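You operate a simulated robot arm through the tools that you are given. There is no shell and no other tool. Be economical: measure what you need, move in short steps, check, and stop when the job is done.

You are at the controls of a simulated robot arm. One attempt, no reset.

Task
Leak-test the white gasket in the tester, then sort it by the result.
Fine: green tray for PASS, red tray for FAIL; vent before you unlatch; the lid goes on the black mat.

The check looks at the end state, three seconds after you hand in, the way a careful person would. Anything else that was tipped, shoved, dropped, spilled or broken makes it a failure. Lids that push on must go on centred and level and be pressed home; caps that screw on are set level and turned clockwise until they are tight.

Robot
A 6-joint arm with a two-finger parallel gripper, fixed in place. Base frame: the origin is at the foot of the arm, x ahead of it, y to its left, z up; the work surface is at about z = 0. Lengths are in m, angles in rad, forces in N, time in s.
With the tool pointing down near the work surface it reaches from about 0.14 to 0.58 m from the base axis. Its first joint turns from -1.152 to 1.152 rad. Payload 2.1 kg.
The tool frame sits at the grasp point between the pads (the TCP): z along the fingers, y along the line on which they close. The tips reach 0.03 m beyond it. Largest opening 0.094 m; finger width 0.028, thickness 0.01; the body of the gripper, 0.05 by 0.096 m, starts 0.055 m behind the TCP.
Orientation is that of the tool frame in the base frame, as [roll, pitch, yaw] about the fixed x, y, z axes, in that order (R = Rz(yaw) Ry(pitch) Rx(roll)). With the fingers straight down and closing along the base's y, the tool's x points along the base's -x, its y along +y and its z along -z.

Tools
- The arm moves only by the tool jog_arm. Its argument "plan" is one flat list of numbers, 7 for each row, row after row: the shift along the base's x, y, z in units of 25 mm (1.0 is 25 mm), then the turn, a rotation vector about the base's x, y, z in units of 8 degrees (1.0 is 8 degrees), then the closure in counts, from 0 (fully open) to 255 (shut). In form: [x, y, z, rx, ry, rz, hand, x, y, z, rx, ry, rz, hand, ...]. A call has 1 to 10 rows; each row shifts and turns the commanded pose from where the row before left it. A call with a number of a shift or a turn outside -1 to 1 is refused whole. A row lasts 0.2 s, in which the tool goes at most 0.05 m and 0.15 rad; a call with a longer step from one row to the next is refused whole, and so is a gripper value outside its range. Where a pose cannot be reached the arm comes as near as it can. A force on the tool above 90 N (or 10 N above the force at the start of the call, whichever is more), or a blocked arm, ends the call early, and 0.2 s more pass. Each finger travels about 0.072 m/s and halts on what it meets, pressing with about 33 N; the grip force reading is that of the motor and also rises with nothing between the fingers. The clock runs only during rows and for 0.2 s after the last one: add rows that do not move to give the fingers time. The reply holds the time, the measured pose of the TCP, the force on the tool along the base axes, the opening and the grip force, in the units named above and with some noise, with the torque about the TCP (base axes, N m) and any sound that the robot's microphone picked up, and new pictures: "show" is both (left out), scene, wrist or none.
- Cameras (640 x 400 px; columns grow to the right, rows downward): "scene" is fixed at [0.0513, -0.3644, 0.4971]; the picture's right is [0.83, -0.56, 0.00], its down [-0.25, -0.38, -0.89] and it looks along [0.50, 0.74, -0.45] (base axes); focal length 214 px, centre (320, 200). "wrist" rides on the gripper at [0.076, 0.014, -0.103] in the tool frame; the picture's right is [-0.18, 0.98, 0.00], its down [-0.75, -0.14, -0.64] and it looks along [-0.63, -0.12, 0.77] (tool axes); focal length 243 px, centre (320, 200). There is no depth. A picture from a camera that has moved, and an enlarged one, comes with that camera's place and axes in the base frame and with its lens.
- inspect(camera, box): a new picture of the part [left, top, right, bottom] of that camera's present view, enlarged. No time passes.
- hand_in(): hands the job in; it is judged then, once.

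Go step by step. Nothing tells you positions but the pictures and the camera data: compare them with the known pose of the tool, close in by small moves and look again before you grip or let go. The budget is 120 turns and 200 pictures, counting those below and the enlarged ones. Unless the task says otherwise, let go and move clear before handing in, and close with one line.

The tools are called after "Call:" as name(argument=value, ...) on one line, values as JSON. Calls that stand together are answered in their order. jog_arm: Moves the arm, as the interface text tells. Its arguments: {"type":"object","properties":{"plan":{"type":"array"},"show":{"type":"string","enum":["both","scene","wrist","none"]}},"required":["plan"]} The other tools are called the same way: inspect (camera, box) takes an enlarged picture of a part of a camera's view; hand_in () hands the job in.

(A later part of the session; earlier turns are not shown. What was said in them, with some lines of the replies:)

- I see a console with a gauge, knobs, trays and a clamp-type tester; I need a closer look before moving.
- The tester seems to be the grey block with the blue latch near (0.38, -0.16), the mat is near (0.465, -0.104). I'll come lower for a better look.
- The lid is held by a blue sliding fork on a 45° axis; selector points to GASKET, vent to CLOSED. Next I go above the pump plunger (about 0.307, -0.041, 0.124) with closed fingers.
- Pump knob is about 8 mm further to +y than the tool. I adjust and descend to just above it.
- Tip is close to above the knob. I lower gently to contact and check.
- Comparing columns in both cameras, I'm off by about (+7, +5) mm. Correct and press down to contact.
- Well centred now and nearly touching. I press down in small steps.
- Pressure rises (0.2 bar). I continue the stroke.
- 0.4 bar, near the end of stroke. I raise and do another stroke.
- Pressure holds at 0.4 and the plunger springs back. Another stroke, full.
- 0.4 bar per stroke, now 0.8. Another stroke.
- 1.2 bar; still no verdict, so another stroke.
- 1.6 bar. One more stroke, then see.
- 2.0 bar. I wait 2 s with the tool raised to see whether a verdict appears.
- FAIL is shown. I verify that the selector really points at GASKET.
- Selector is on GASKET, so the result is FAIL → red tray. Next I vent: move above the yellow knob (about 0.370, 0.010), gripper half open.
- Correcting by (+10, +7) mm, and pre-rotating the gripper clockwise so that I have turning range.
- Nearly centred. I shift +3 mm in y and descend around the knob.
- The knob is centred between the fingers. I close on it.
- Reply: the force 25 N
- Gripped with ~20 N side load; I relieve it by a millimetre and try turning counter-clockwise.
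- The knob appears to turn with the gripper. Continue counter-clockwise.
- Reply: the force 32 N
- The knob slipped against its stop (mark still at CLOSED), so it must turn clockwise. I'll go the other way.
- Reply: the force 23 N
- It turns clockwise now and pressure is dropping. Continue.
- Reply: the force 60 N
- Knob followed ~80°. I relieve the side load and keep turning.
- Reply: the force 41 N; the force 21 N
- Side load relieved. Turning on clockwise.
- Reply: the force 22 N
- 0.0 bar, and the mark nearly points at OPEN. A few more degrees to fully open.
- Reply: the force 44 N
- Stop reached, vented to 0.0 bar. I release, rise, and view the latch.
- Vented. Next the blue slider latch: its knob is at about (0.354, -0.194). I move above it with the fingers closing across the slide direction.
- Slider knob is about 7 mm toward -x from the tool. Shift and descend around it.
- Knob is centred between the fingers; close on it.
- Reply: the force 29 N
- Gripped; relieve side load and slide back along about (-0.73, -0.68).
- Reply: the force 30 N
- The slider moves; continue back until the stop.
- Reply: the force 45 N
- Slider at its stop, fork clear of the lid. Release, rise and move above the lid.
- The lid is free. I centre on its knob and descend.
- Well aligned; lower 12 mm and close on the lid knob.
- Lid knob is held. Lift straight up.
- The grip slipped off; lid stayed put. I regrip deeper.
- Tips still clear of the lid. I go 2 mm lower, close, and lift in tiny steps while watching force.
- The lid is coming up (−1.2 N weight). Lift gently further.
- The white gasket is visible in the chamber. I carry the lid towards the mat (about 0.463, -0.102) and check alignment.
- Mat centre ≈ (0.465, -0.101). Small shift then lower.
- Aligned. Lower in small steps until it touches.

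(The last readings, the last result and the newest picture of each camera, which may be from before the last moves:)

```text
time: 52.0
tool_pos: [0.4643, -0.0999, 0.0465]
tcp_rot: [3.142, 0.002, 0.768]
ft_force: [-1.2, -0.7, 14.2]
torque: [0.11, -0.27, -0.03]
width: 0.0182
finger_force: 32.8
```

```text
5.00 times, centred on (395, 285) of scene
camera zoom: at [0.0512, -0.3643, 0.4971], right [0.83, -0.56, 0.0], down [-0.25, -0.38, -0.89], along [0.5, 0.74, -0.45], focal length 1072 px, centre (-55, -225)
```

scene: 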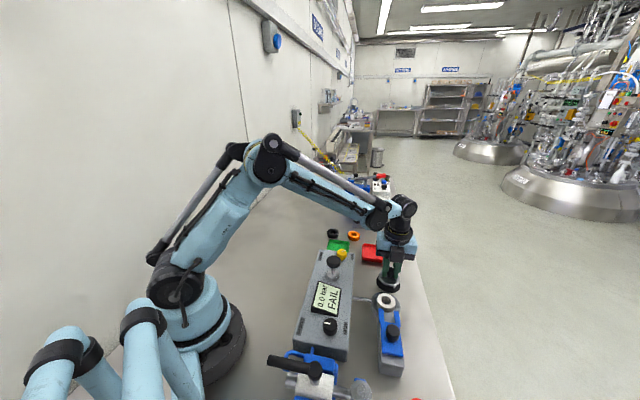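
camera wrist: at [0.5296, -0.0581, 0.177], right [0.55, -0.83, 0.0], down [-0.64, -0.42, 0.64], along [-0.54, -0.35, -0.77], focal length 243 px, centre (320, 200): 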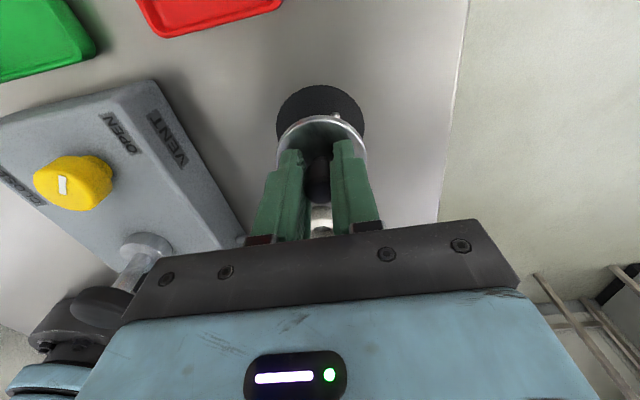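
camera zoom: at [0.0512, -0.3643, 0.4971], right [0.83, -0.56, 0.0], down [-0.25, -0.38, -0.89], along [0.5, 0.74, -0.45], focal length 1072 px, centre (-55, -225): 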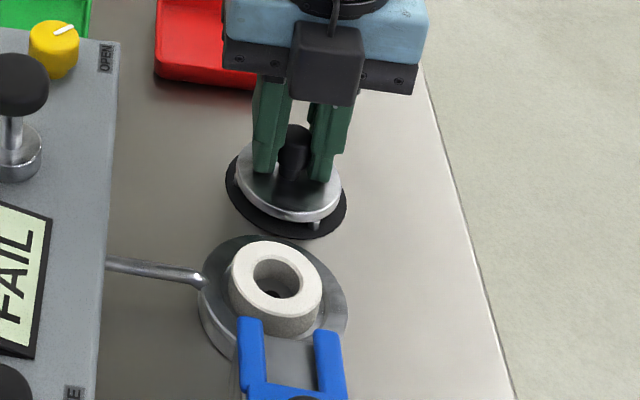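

The lid rests on the mat. Release and rise.

Call:
jog_arm(plan=[0, 0, 0.03, 0, 0, 0, 255, 0, 0, 0, 0, 0, 0, 170, 0, 0, 0, 0, 0, 0, 125, 0, 0, 0.3, 0, 0, 0, 125, 0, 0, 0.8, 0, 0, 0, 125, 0, 0, 0.8, 0, 0, 0, 125, 0, 0, 0.8, 0, 0, 0, 125, 0, 0, 0.8, 0, 0, 0, 125])

Call:
inspect(camera="scene", box=[360, 245, 430, 325])

```text
time: 53.8
tool_pos: [0.4645, -0.1008, 0.1357]
tcp_rot: [-3.14, 0.002, 0.768]
ft_force: [-0.3, -0.5, 0.1]
torque: [0.02, 0.0, -0.03]
width: 0.048
finger_force: 0.1
camera wrist: at [0.5293, -0.0572, 0.237], right [0.55, -0.83, 0.0], down [-0.64, -0.42, 0.64], along [-0.54, -0.35, -0.77], focal length 243 px, centre (320, 200)
```

scene: 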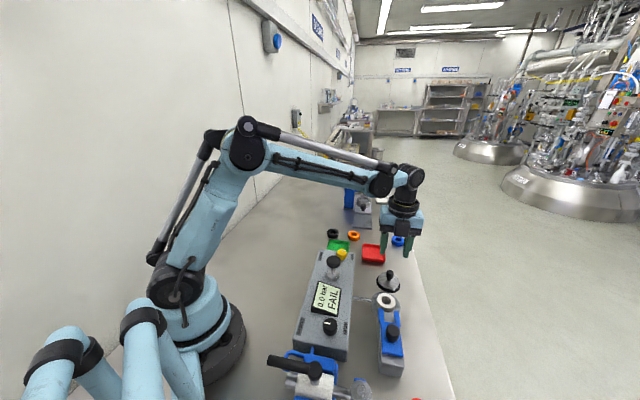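
wrist: 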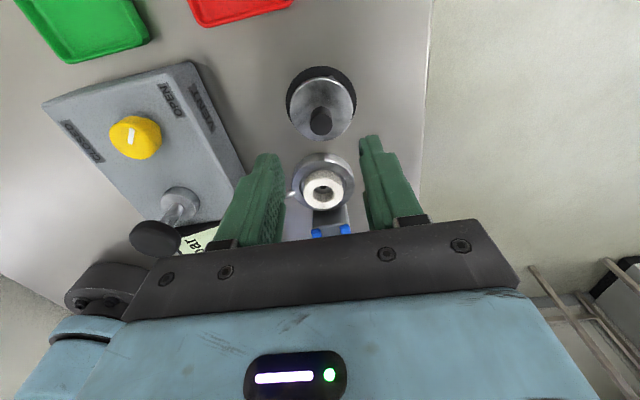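

```text
5.00 times, centred on (395, 285) of scene
camera zoom: at [0.0513, -0.3644, 0.4971], right [0.83, -0.56, 0.0], down [-0.25, -0.38, -0.89], along [0.5, 0.74, -0.45], focal length 1072 px, centre (-55, -225)
```

zoom: 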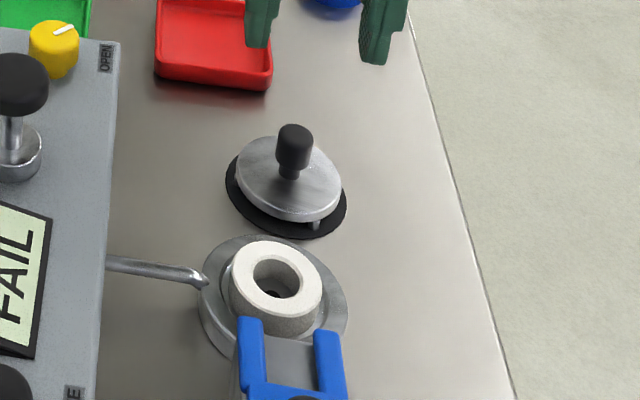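

Lid sits on the mat. Now I move above the white gasket with a wider opening.

Call:
jog_arm(plan=[-0.7, -0.48, 0, 0, 0, 0, 70, -0.7, -0.48, 0, 0, 0, 0, 70, -0.7, -0.48, 0, 0, 0, 0, 70, -0.64, -0.48, -0.4, 0, 0, 0, 70, 0, 0, -0.8, 0, 0, 0, 70, 0, 0, -0.5, 0, 0, 0, 70])

Call:
inspect(camera="scene", box=[360, 245, 430, 325])

Call:
inspect(camera="wrist", box=[220, 60, 420, 250])

```text
time: 55.2
tool_pos: [0.3957, -0.1473, 0.0912]
tcp_rot: [3.141, 0.002, 0.767]
ft_force: [0.1, 0.0, -0.2]
torque: [0.02, -0.02, -0.02]
width: 0.0682
finger_force: 0.2
camera wrist: at [0.4606, -0.1056, 0.1935], right [0.55, -0.83, 0.0], down [-0.64, -0.42, 0.64], along [-0.54, -0.35, -0.77], focal length 243 px, centre (320, 200)
```

scene: 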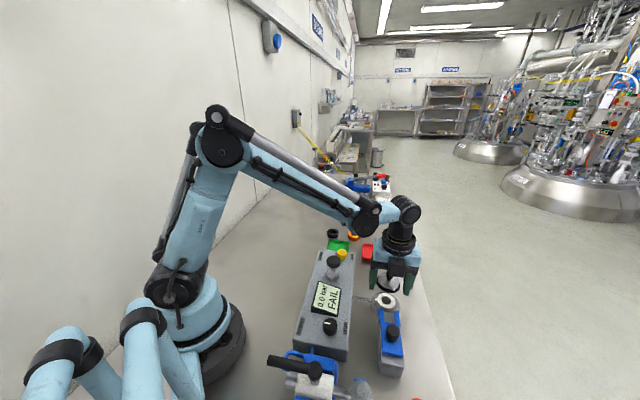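
wrist: 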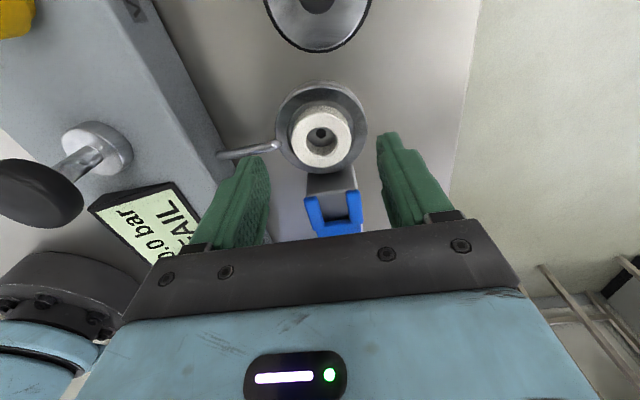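

```text
5.00 times, centred on (395, 285) of scene
camera zoom: at [0.0513, -0.3644, 0.4971], right [0.83, -0.56, 0.0], down [-0.25, -0.38, -0.89], along [0.5, 0.74, -0.45], focal length 1072 px, centre (-55, -225)
```

zoom: 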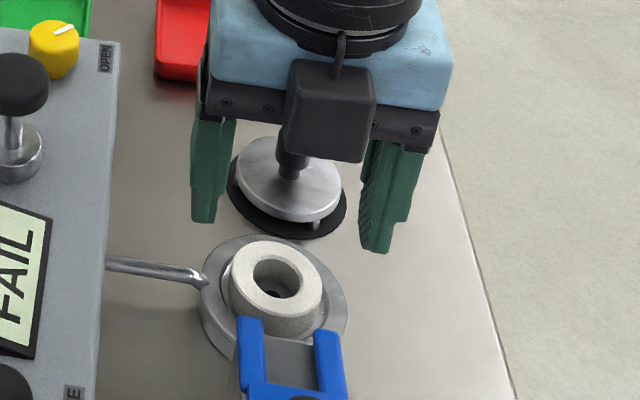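

```text
2.11 times, centred on (320, 155) of wrist
camera zoom: at [0.4606, -0.1056, 0.1935], right [0.55, -0.83, 0.0], down [-0.64, -0.42, 0.64], along [-0.54, -0.35, -0.77], focal length 511 px, centre (320, 295)
```

zoom: 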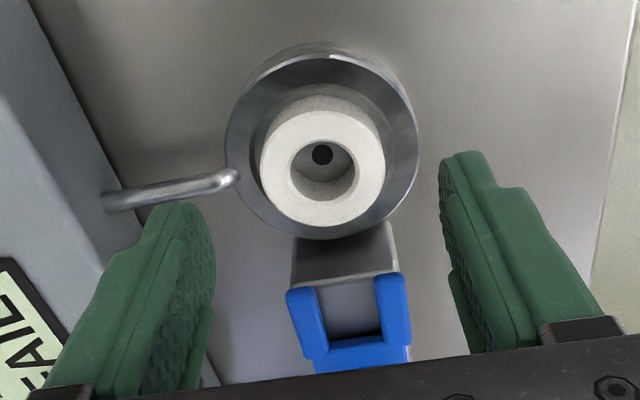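

Gasket top is about z=0.034 at (0.396, -0.149), diameter ~42 mm. Descend around it in steps.

Call:
jog_arm(plan=[0, -0.06, -0.6, 0, 0, 0, 70, 0, 0, -0.5, 0, 0, 0, 70, 0, 0, -0.35, 0, 0, 0, 70], show="none")

Call:
inspect(camera="scene", box=[360, 245, 430, 325])

Call:
inspect(camera="wrist", box=[220, 60, 420, 250])

```text
time: 56.0
tool_pos: [0.3975, -0.1496, 0.0559]
tcp_rot: [-3.14, 0.002, 0.768]
ft_force: [0.5, -0.3, 0.3]
torque: [-0.01, -0.01, 0.0]
width: 0.0683
finger_force: 0.1
```

```text
5.00 times, centred on (395, 285) of scene
camera zoom: at [0.0513, -0.3644, 0.4971], right [0.83, -0.56, 0.0], down [-0.25, -0.38, -0.89], along [0.5, 0.74, -0.45], focal length 1072 px, centre (-55, -225)
```

zoom: 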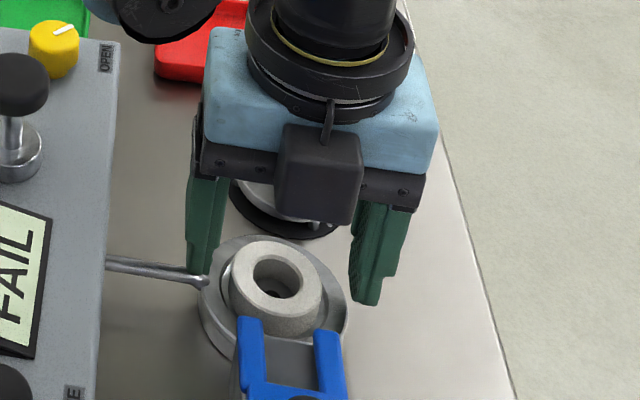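

```text
2.11 times, centred on (320, 155) of wrist
camera zoom: at [0.4614, -0.1067, 0.1574], right [0.55, -0.83, 0.0], down [-0.64, -0.42, 0.64], along [-0.54, -0.35, -0.77], focal length 511 px, centre (320, 295)
```

zoom: 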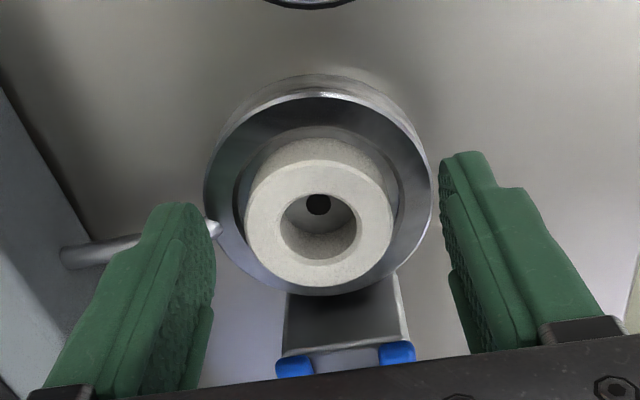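

Tips are now just below the gasket's top. Lower 2 mm more and close.

Call:
jog_arm(plan=[0, 0, -0.1, 0, 0, 0, 70, 0, 0, 0, 0, 0, 0, 120, 0, 0, 0, 0, 0, 0, 180, 0, 0, 0, 0, 0, 0, 200, 0, 0, 0, 0, 0, 0, 200], show="none")

Call:
inspect(camera="scene", box=[360, 245, 430, 325])

Call:
inspect(camera="wrist", box=[220, 60, 420, 250])

```text
time: 57.2
tool_pos: [0.398, -0.1484, 0.0526]
tcp_rot: [-3.141, 0.003, 0.768]
ft_force: [-0.1, 0.1, 0.6]
torque: [0.03, 0.03, 0.01]
width: 0.0423
finger_force: 32.4
```

```text
5.00 times, centred on (395, 285) of scene
camera zoom: at [0.0513, -0.3644, 0.4971], right [0.83, -0.56, 0.0], down [-0.25, -0.38, -0.89], along [0.5, 0.74, -0.45], focal length 1072 px, centre (-55, -225)
```

zoom: 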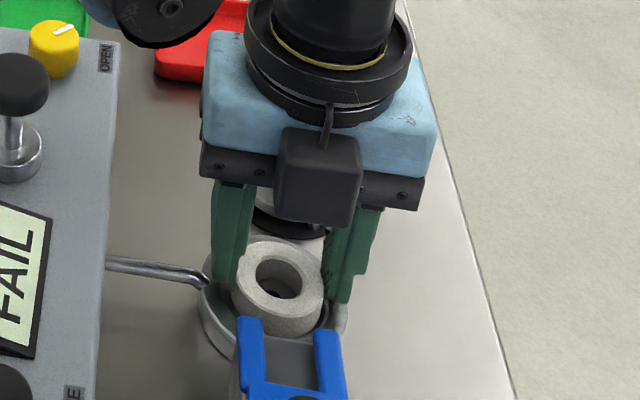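

```text
2.11 times, centred on (320, 155) of wrist
camera zoom: at [0.4615, -0.1065, 0.1551], right [0.55, -0.83, 0.0], down [-0.64, -0.42, 0.64], along [-0.54, -0.35, -0.77], focal length 511 px, centre (320, 295)
```

zoom: 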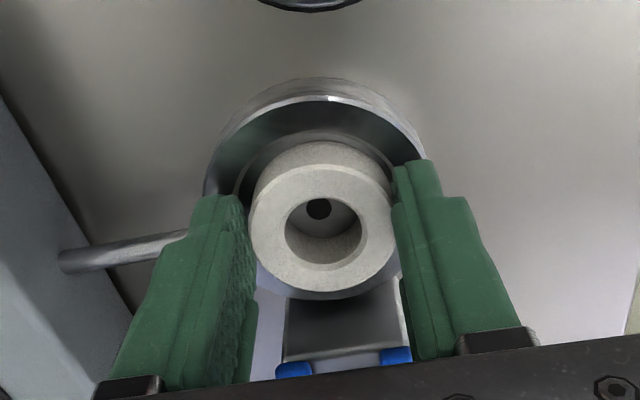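

Gasket is gripped (42 mm). Lift slowly.

Call:
jog_arm(plan=[0, 0, 0.15, 0, 0, 0, 215, 0, 0, 0.2, 0, 0, 0, 215, 0, 0, 0.4, 0, 0, 0, 215, 0, 0, 0.6, 0, 0, 0, 215, 0, 0, 0.6, 0, 0, 0, 215])

Call:
inspect(camera="scene", box=[360, 225, 430, 305])

```text
time: 58.4
tool_pos: [0.3975, -0.1499, 0.1021]
tcp_rot: [3.14, 0.002, 0.768]
ft_force: [-0.2, -0.1, -0.4]
torque: [-0.01, -0.01, -0.02]
width: 0.0425
finger_force: 32.6
camera wrist: at [0.4609, -0.1064, 0.2043], right [0.55, -0.83, 0.0], down [-0.64, -0.42, 0.64], along [-0.54, -0.35, -0.77], focal length 243 px, centre (320, 200)
```

scene: 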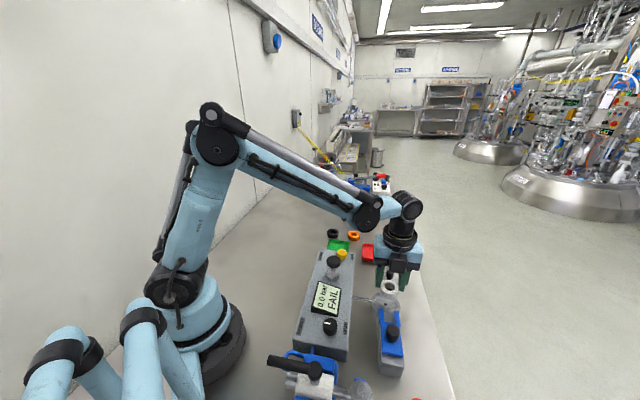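
wrist: 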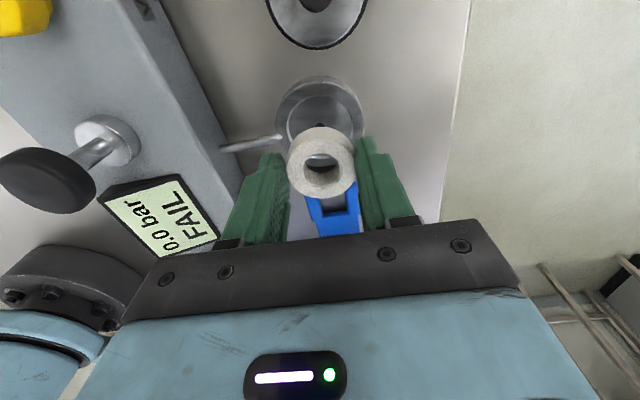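

```text
5.00 times, centred on (395, 265) of scene
camera zoom: at [0.0513, -0.3644, 0.4971], right [0.83, -0.56, 0.0], down [-0.25, -0.38, -0.89], along [0.5, 0.74, -0.45], focal length 1072 px, centre (-55, -125)
```

zoom: 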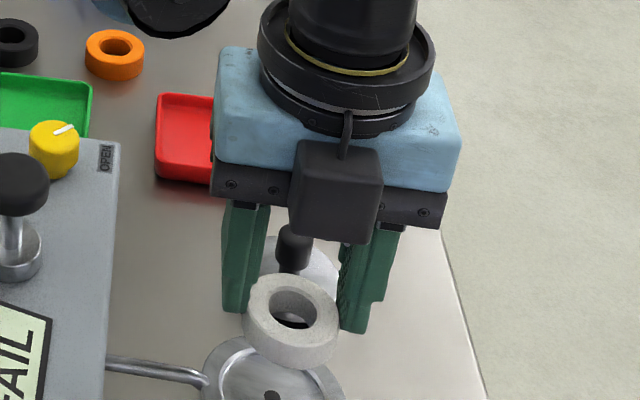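

Gasket is held, slightly tilted. Raise and carry it towards the red tray (about 0.513, 0.006).

Call:
jog_arm(plan=[0, 0, 0.8, 0, 0, 0, 215, 0, 0, 0.8, 0, 0, 0, 215, 0.66, 0.85, 0, 0, 0, 0, 215, 0.66, 0.85, 0, 0, 0, 0, 215, 0.66, 0.85, 0, 0, 0, 0, 215, 0.66, 0.85, 0, 0, 0, 0, 215, 0.66, 0.85, 0, 0, 0, 0, 215, 0.66, 0.85, 0, 0, 0, 0, 215, 0.66, 0.85, 0, 0, 0, 0, 215])

Call:
inspect(camera="scene", box=[340, 200, 420, 280])

```text
time: 60.4
tool_pos: [0.5123, -0.001, 0.1418]
tcp_rot: [-3.14, 0.001, 0.768]
ft_force: [-0.6, -0.5, -0.6]
torque: [0.03, 0.01, 0.03]
width: 0.0427
finger_force: 33.3
camera wrist: at [0.5765, 0.0419, 0.2444], right [0.55, -0.83, 0.0], down [-0.64, -0.42, 0.64], along [-0.54, -0.35, -0.77], focal length 243 px, centre (320, 200)
```

scene: 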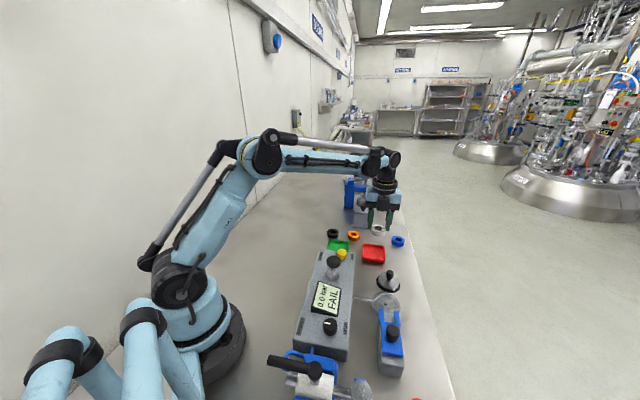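
wrist: 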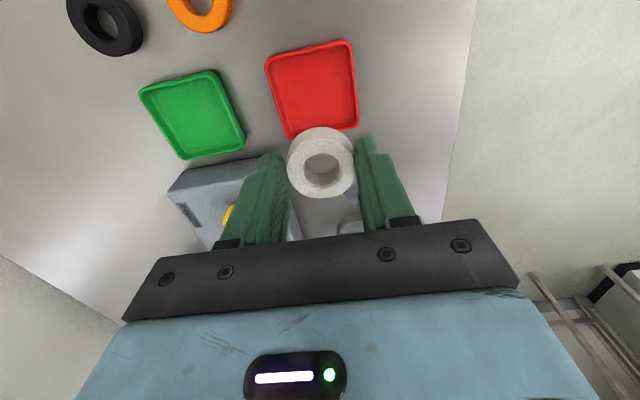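

```text
5.00 times, centred on (380, 240) of scene
camera zoom: at [0.0513, -0.3644, 0.4971], right [0.83, -0.56, 0.0], down [-0.25, -0.38, -0.89], along [0.5, 0.74, -0.45], focal length 1072 px, centre (20, 0)
```

zoom: 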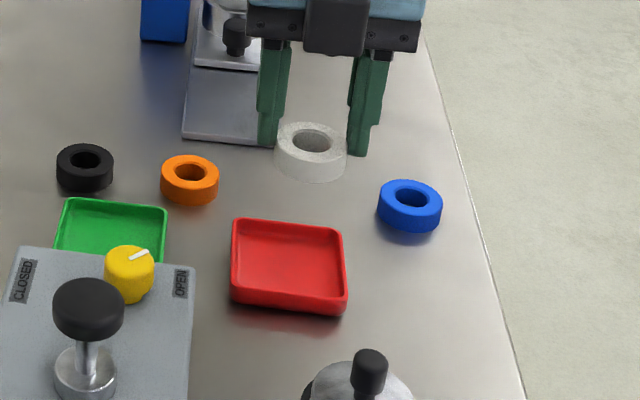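

Tray centre ≈ (0.517, 0.011). Align and lower part way.

Call:
jog_arm(plan=[0.2, 0.48, -0.6, 0, 0, 0, 215, 0, 0, -0.9, 0, 0, 0, 215, 0, 0, -0.9, 0, 0, 0, 215, 0, 0, -0.6, 0, 0, 0, 215])

Call:
inspect(camera="scene", box=[340, 210, 420, 290])

Call:
inspect(camera="wrist", box=[220, 60, 420, 250])

```text
time: 61.4
tool_pos: [0.5164, 0.011, 0.0649]
tcp_rot: [-3.141, 0.002, 0.767]
ft_force: [0.1, -0.1, 0.5]
torque: [0.02, -0.03, -0.01]
width: 0.0425
finger_force: 33.0
camera wrist: at [0.5821, 0.0536, 0.1686], right [0.55, -0.83, 0.0], down [-0.64, -0.42, 0.64], along [-0.54, -0.35, -0.77], focal length 243 px, centre (320, 200)
```

scene: 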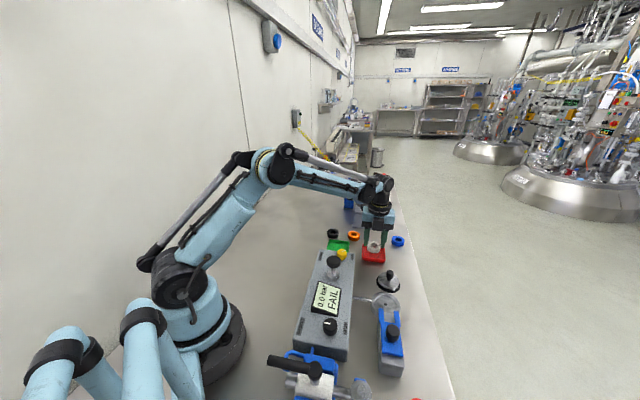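
wrist: 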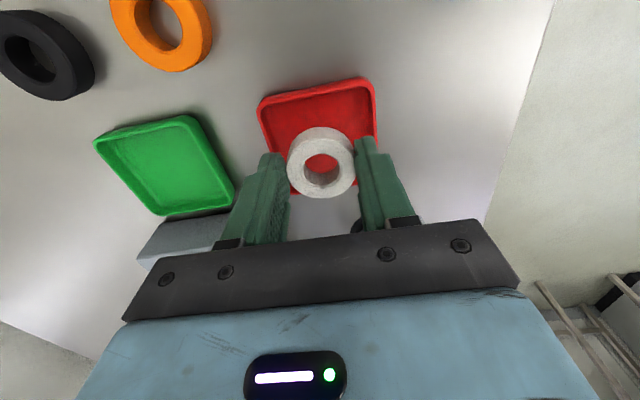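

```text
5.00 times, centred on (380, 250) of scene
camera zoom: at [0.0513, -0.3644, 0.4971], right [0.83, -0.56, 0.0], down [-0.25, -0.38, -0.89], along [0.5, 0.74, -0.45], focal length 1072 px, centre (20, -50)
```

zoom: 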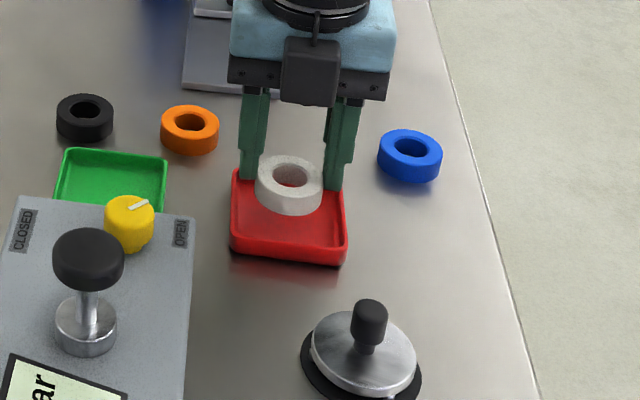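

```text
2.11 times, centred on (320, 155) of wrist
camera zoom: at [0.5821, 0.0536, 0.1686], right [0.55, -0.83, 0.0], down [-0.64, -0.42, 0.64], along [-0.54, -0.35, -0.77], focal length 511 px, centre (320, 295)
```

zoom: 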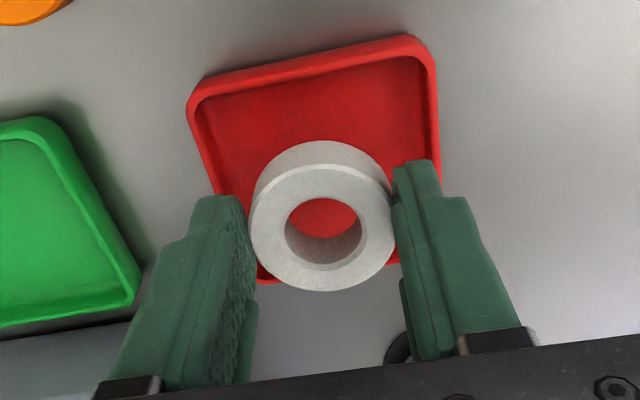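

Well centred over the tray. Lower gently.

Call:
jog_arm(plan=[0.05, 0, -0.4, 0, 0, 0, 215, 0, 0, -0.25, 0, 0, 0, 215, 0, 0, -0.15, 0, 0, 0, 215], show="none")

Call:
inspect(camera="scene", box=[340, 210, 420, 290])

Call:
inspect(camera="wrist", box=[220, 60, 420, 250])

```text
time: 62.2
tool_pos: [0.5178, 0.011, 0.0457]
tcp_rot: [3.141, 0.002, 0.769]
ft_force: [0.4, 0.0, -0.5]
torque: [-0.07, 0.0, -0.03]
width: 0.0424
finger_force: 33.4
```

```text
5.00 times, centred on (380, 250) of scene
camera zoom: at [0.0513, -0.3644, 0.4971], right [0.83, -0.56, 0.0], down [-0.25, -0.38, -0.89], along [0.5, 0.74, -0.45], focal length 1072 px, centre (20, -50)
```

zoom: 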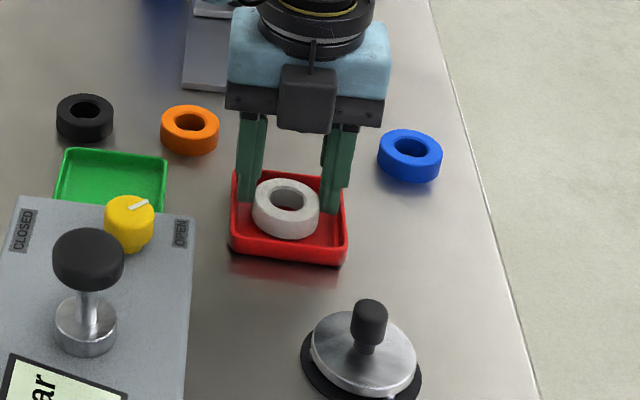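

```text
2.11 times, centred on (320, 155) of wrist
camera zoom: at [0.5824, 0.0536, 0.1487], right [0.55, -0.83, 0.0], down [-0.64, -0.42, 0.64], along [-0.54, -0.35, -0.77], focal length 511 px, centre (320, 295)
```

zoom: 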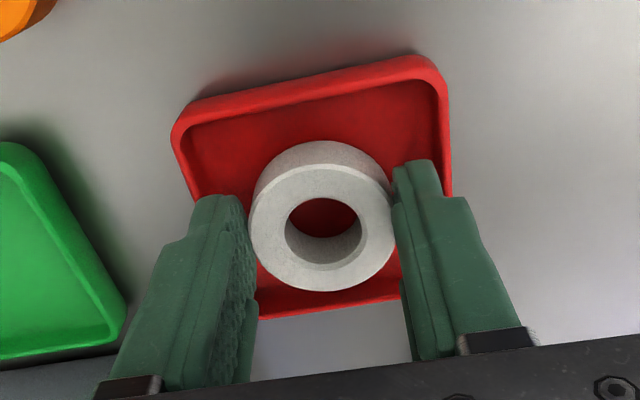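

Call:
jog_arm(plan=[-0.02, 0.02, -0.1, 0, 0, 0, 215, 0, 0, -0.08, 0, 0, 0, 215], show="none")

Call:
inspect(camera="scene", box=[350, 220, 400, 280])

```text
time: 62.8
tool_pos: [0.5171, 0.0107, 0.0429]
tcp_rot: [3.14, 0.001, 0.767]
ft_force: [-0.3, -1.9, 17.8]
torque: [-0.15, -0.05, -0.02]
width: 0.0425
finger_force: 32.9
```

```text
6.67 times, centred on (375, 250) of scene
camera zoom: at [0.0512, -0.3644, 0.4971], right [0.83, -0.56, 0.0], down [-0.25, -0.38, -0.89], along [0.5, 0.74, -0.45], focal length 1430 px, centre (-47, -133)
```

zoom: 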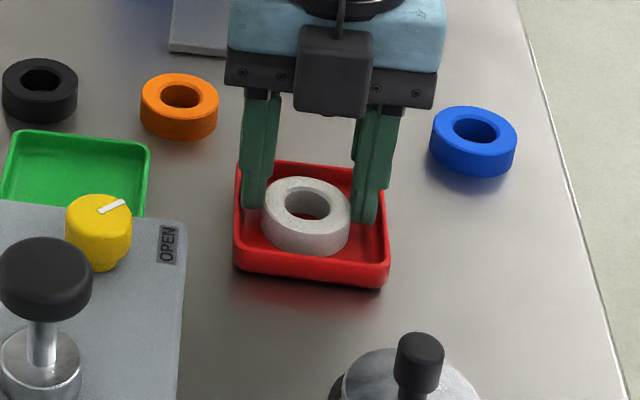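

The gasket is down in the tray. Open just a little and rise straight up.

Call:
jog_arm(plan=[0, 0, 0.06, 0, 0, 0, 215, 0, 0, 0, 0, 0, 0, 122, 0, 0, 0, 0, 0, 0, 122, 0, 0, 0.2, 0, 0, 0, 122, 0, 0, 0.6, 0, 0, 0, 122, 0, 0, 0.8, 0, 0, 0, 122, 0, 0, 0.8, 0, 0, 0, 122, 0, 0, 0.8, 0, 0, 0, 122])

Call:
inspect(camera="scene", box=[340, 210, 420, 290])

```text
time: 64.6
tool_pos: [0.5174, 0.0117, 0.1232]
tcp_rot: [3.141, 0.003, 0.767]
ft_force: [0.0, 0.4, -0.3]
torque: [-0.01, 0.02, -0.01]
width: 0.0492
finger_force: 0.1
camera wrist: at [0.5818, 0.0543, 0.2261], right [0.55, -0.83, 0.0], down [-0.64, -0.42, 0.64], along [-0.54, -0.35, -0.77], focal length 243 px, centre (320, 200)
```

scene: 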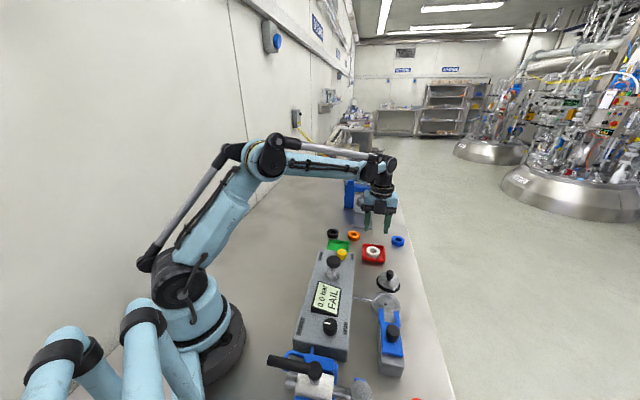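
wrist: 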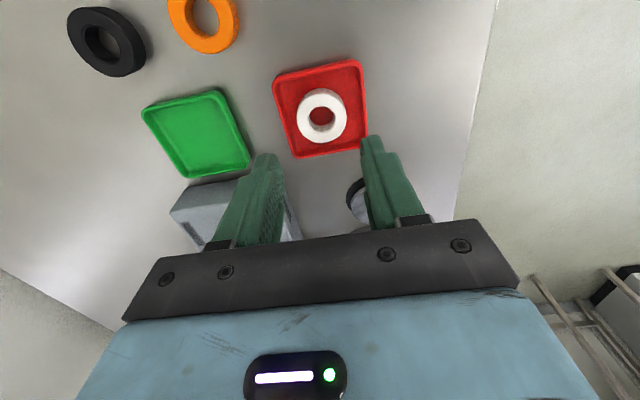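

```text
5.00 times, centred on (380, 250) of scene
camera zoom: at [0.0513, -0.3644, 0.4971], right [0.83, -0.56, 0.0], down [-0.25, -0.38, -0.89], along [0.5, 0.74, -0.45], focal length 1072 px, centre (20, -50)
```

zoom: 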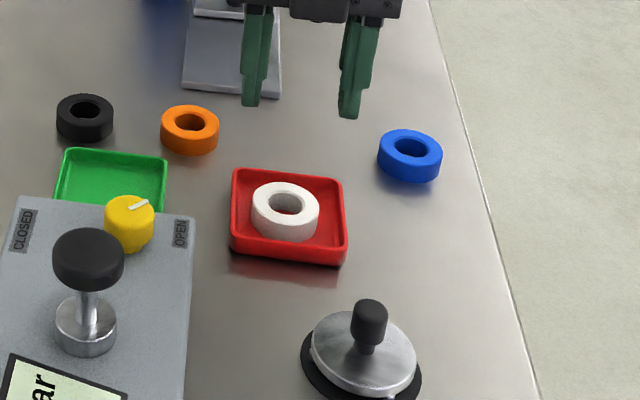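

The gasket lies flat in the red tray, the lid stands on the black mat, the vent is open at 0.0 bar, and the gripper is clear. I hand in.

Call:
hand_in()

```text
The job is handed in.
```

The white gasket failed the leak test (pumped to 2.0 bar, it was leaking down at 1.9 bar when the display showed FAIL), so it is in the red tray; I vented to 0.0 bar before unlatching, and the lid is on the black mat.
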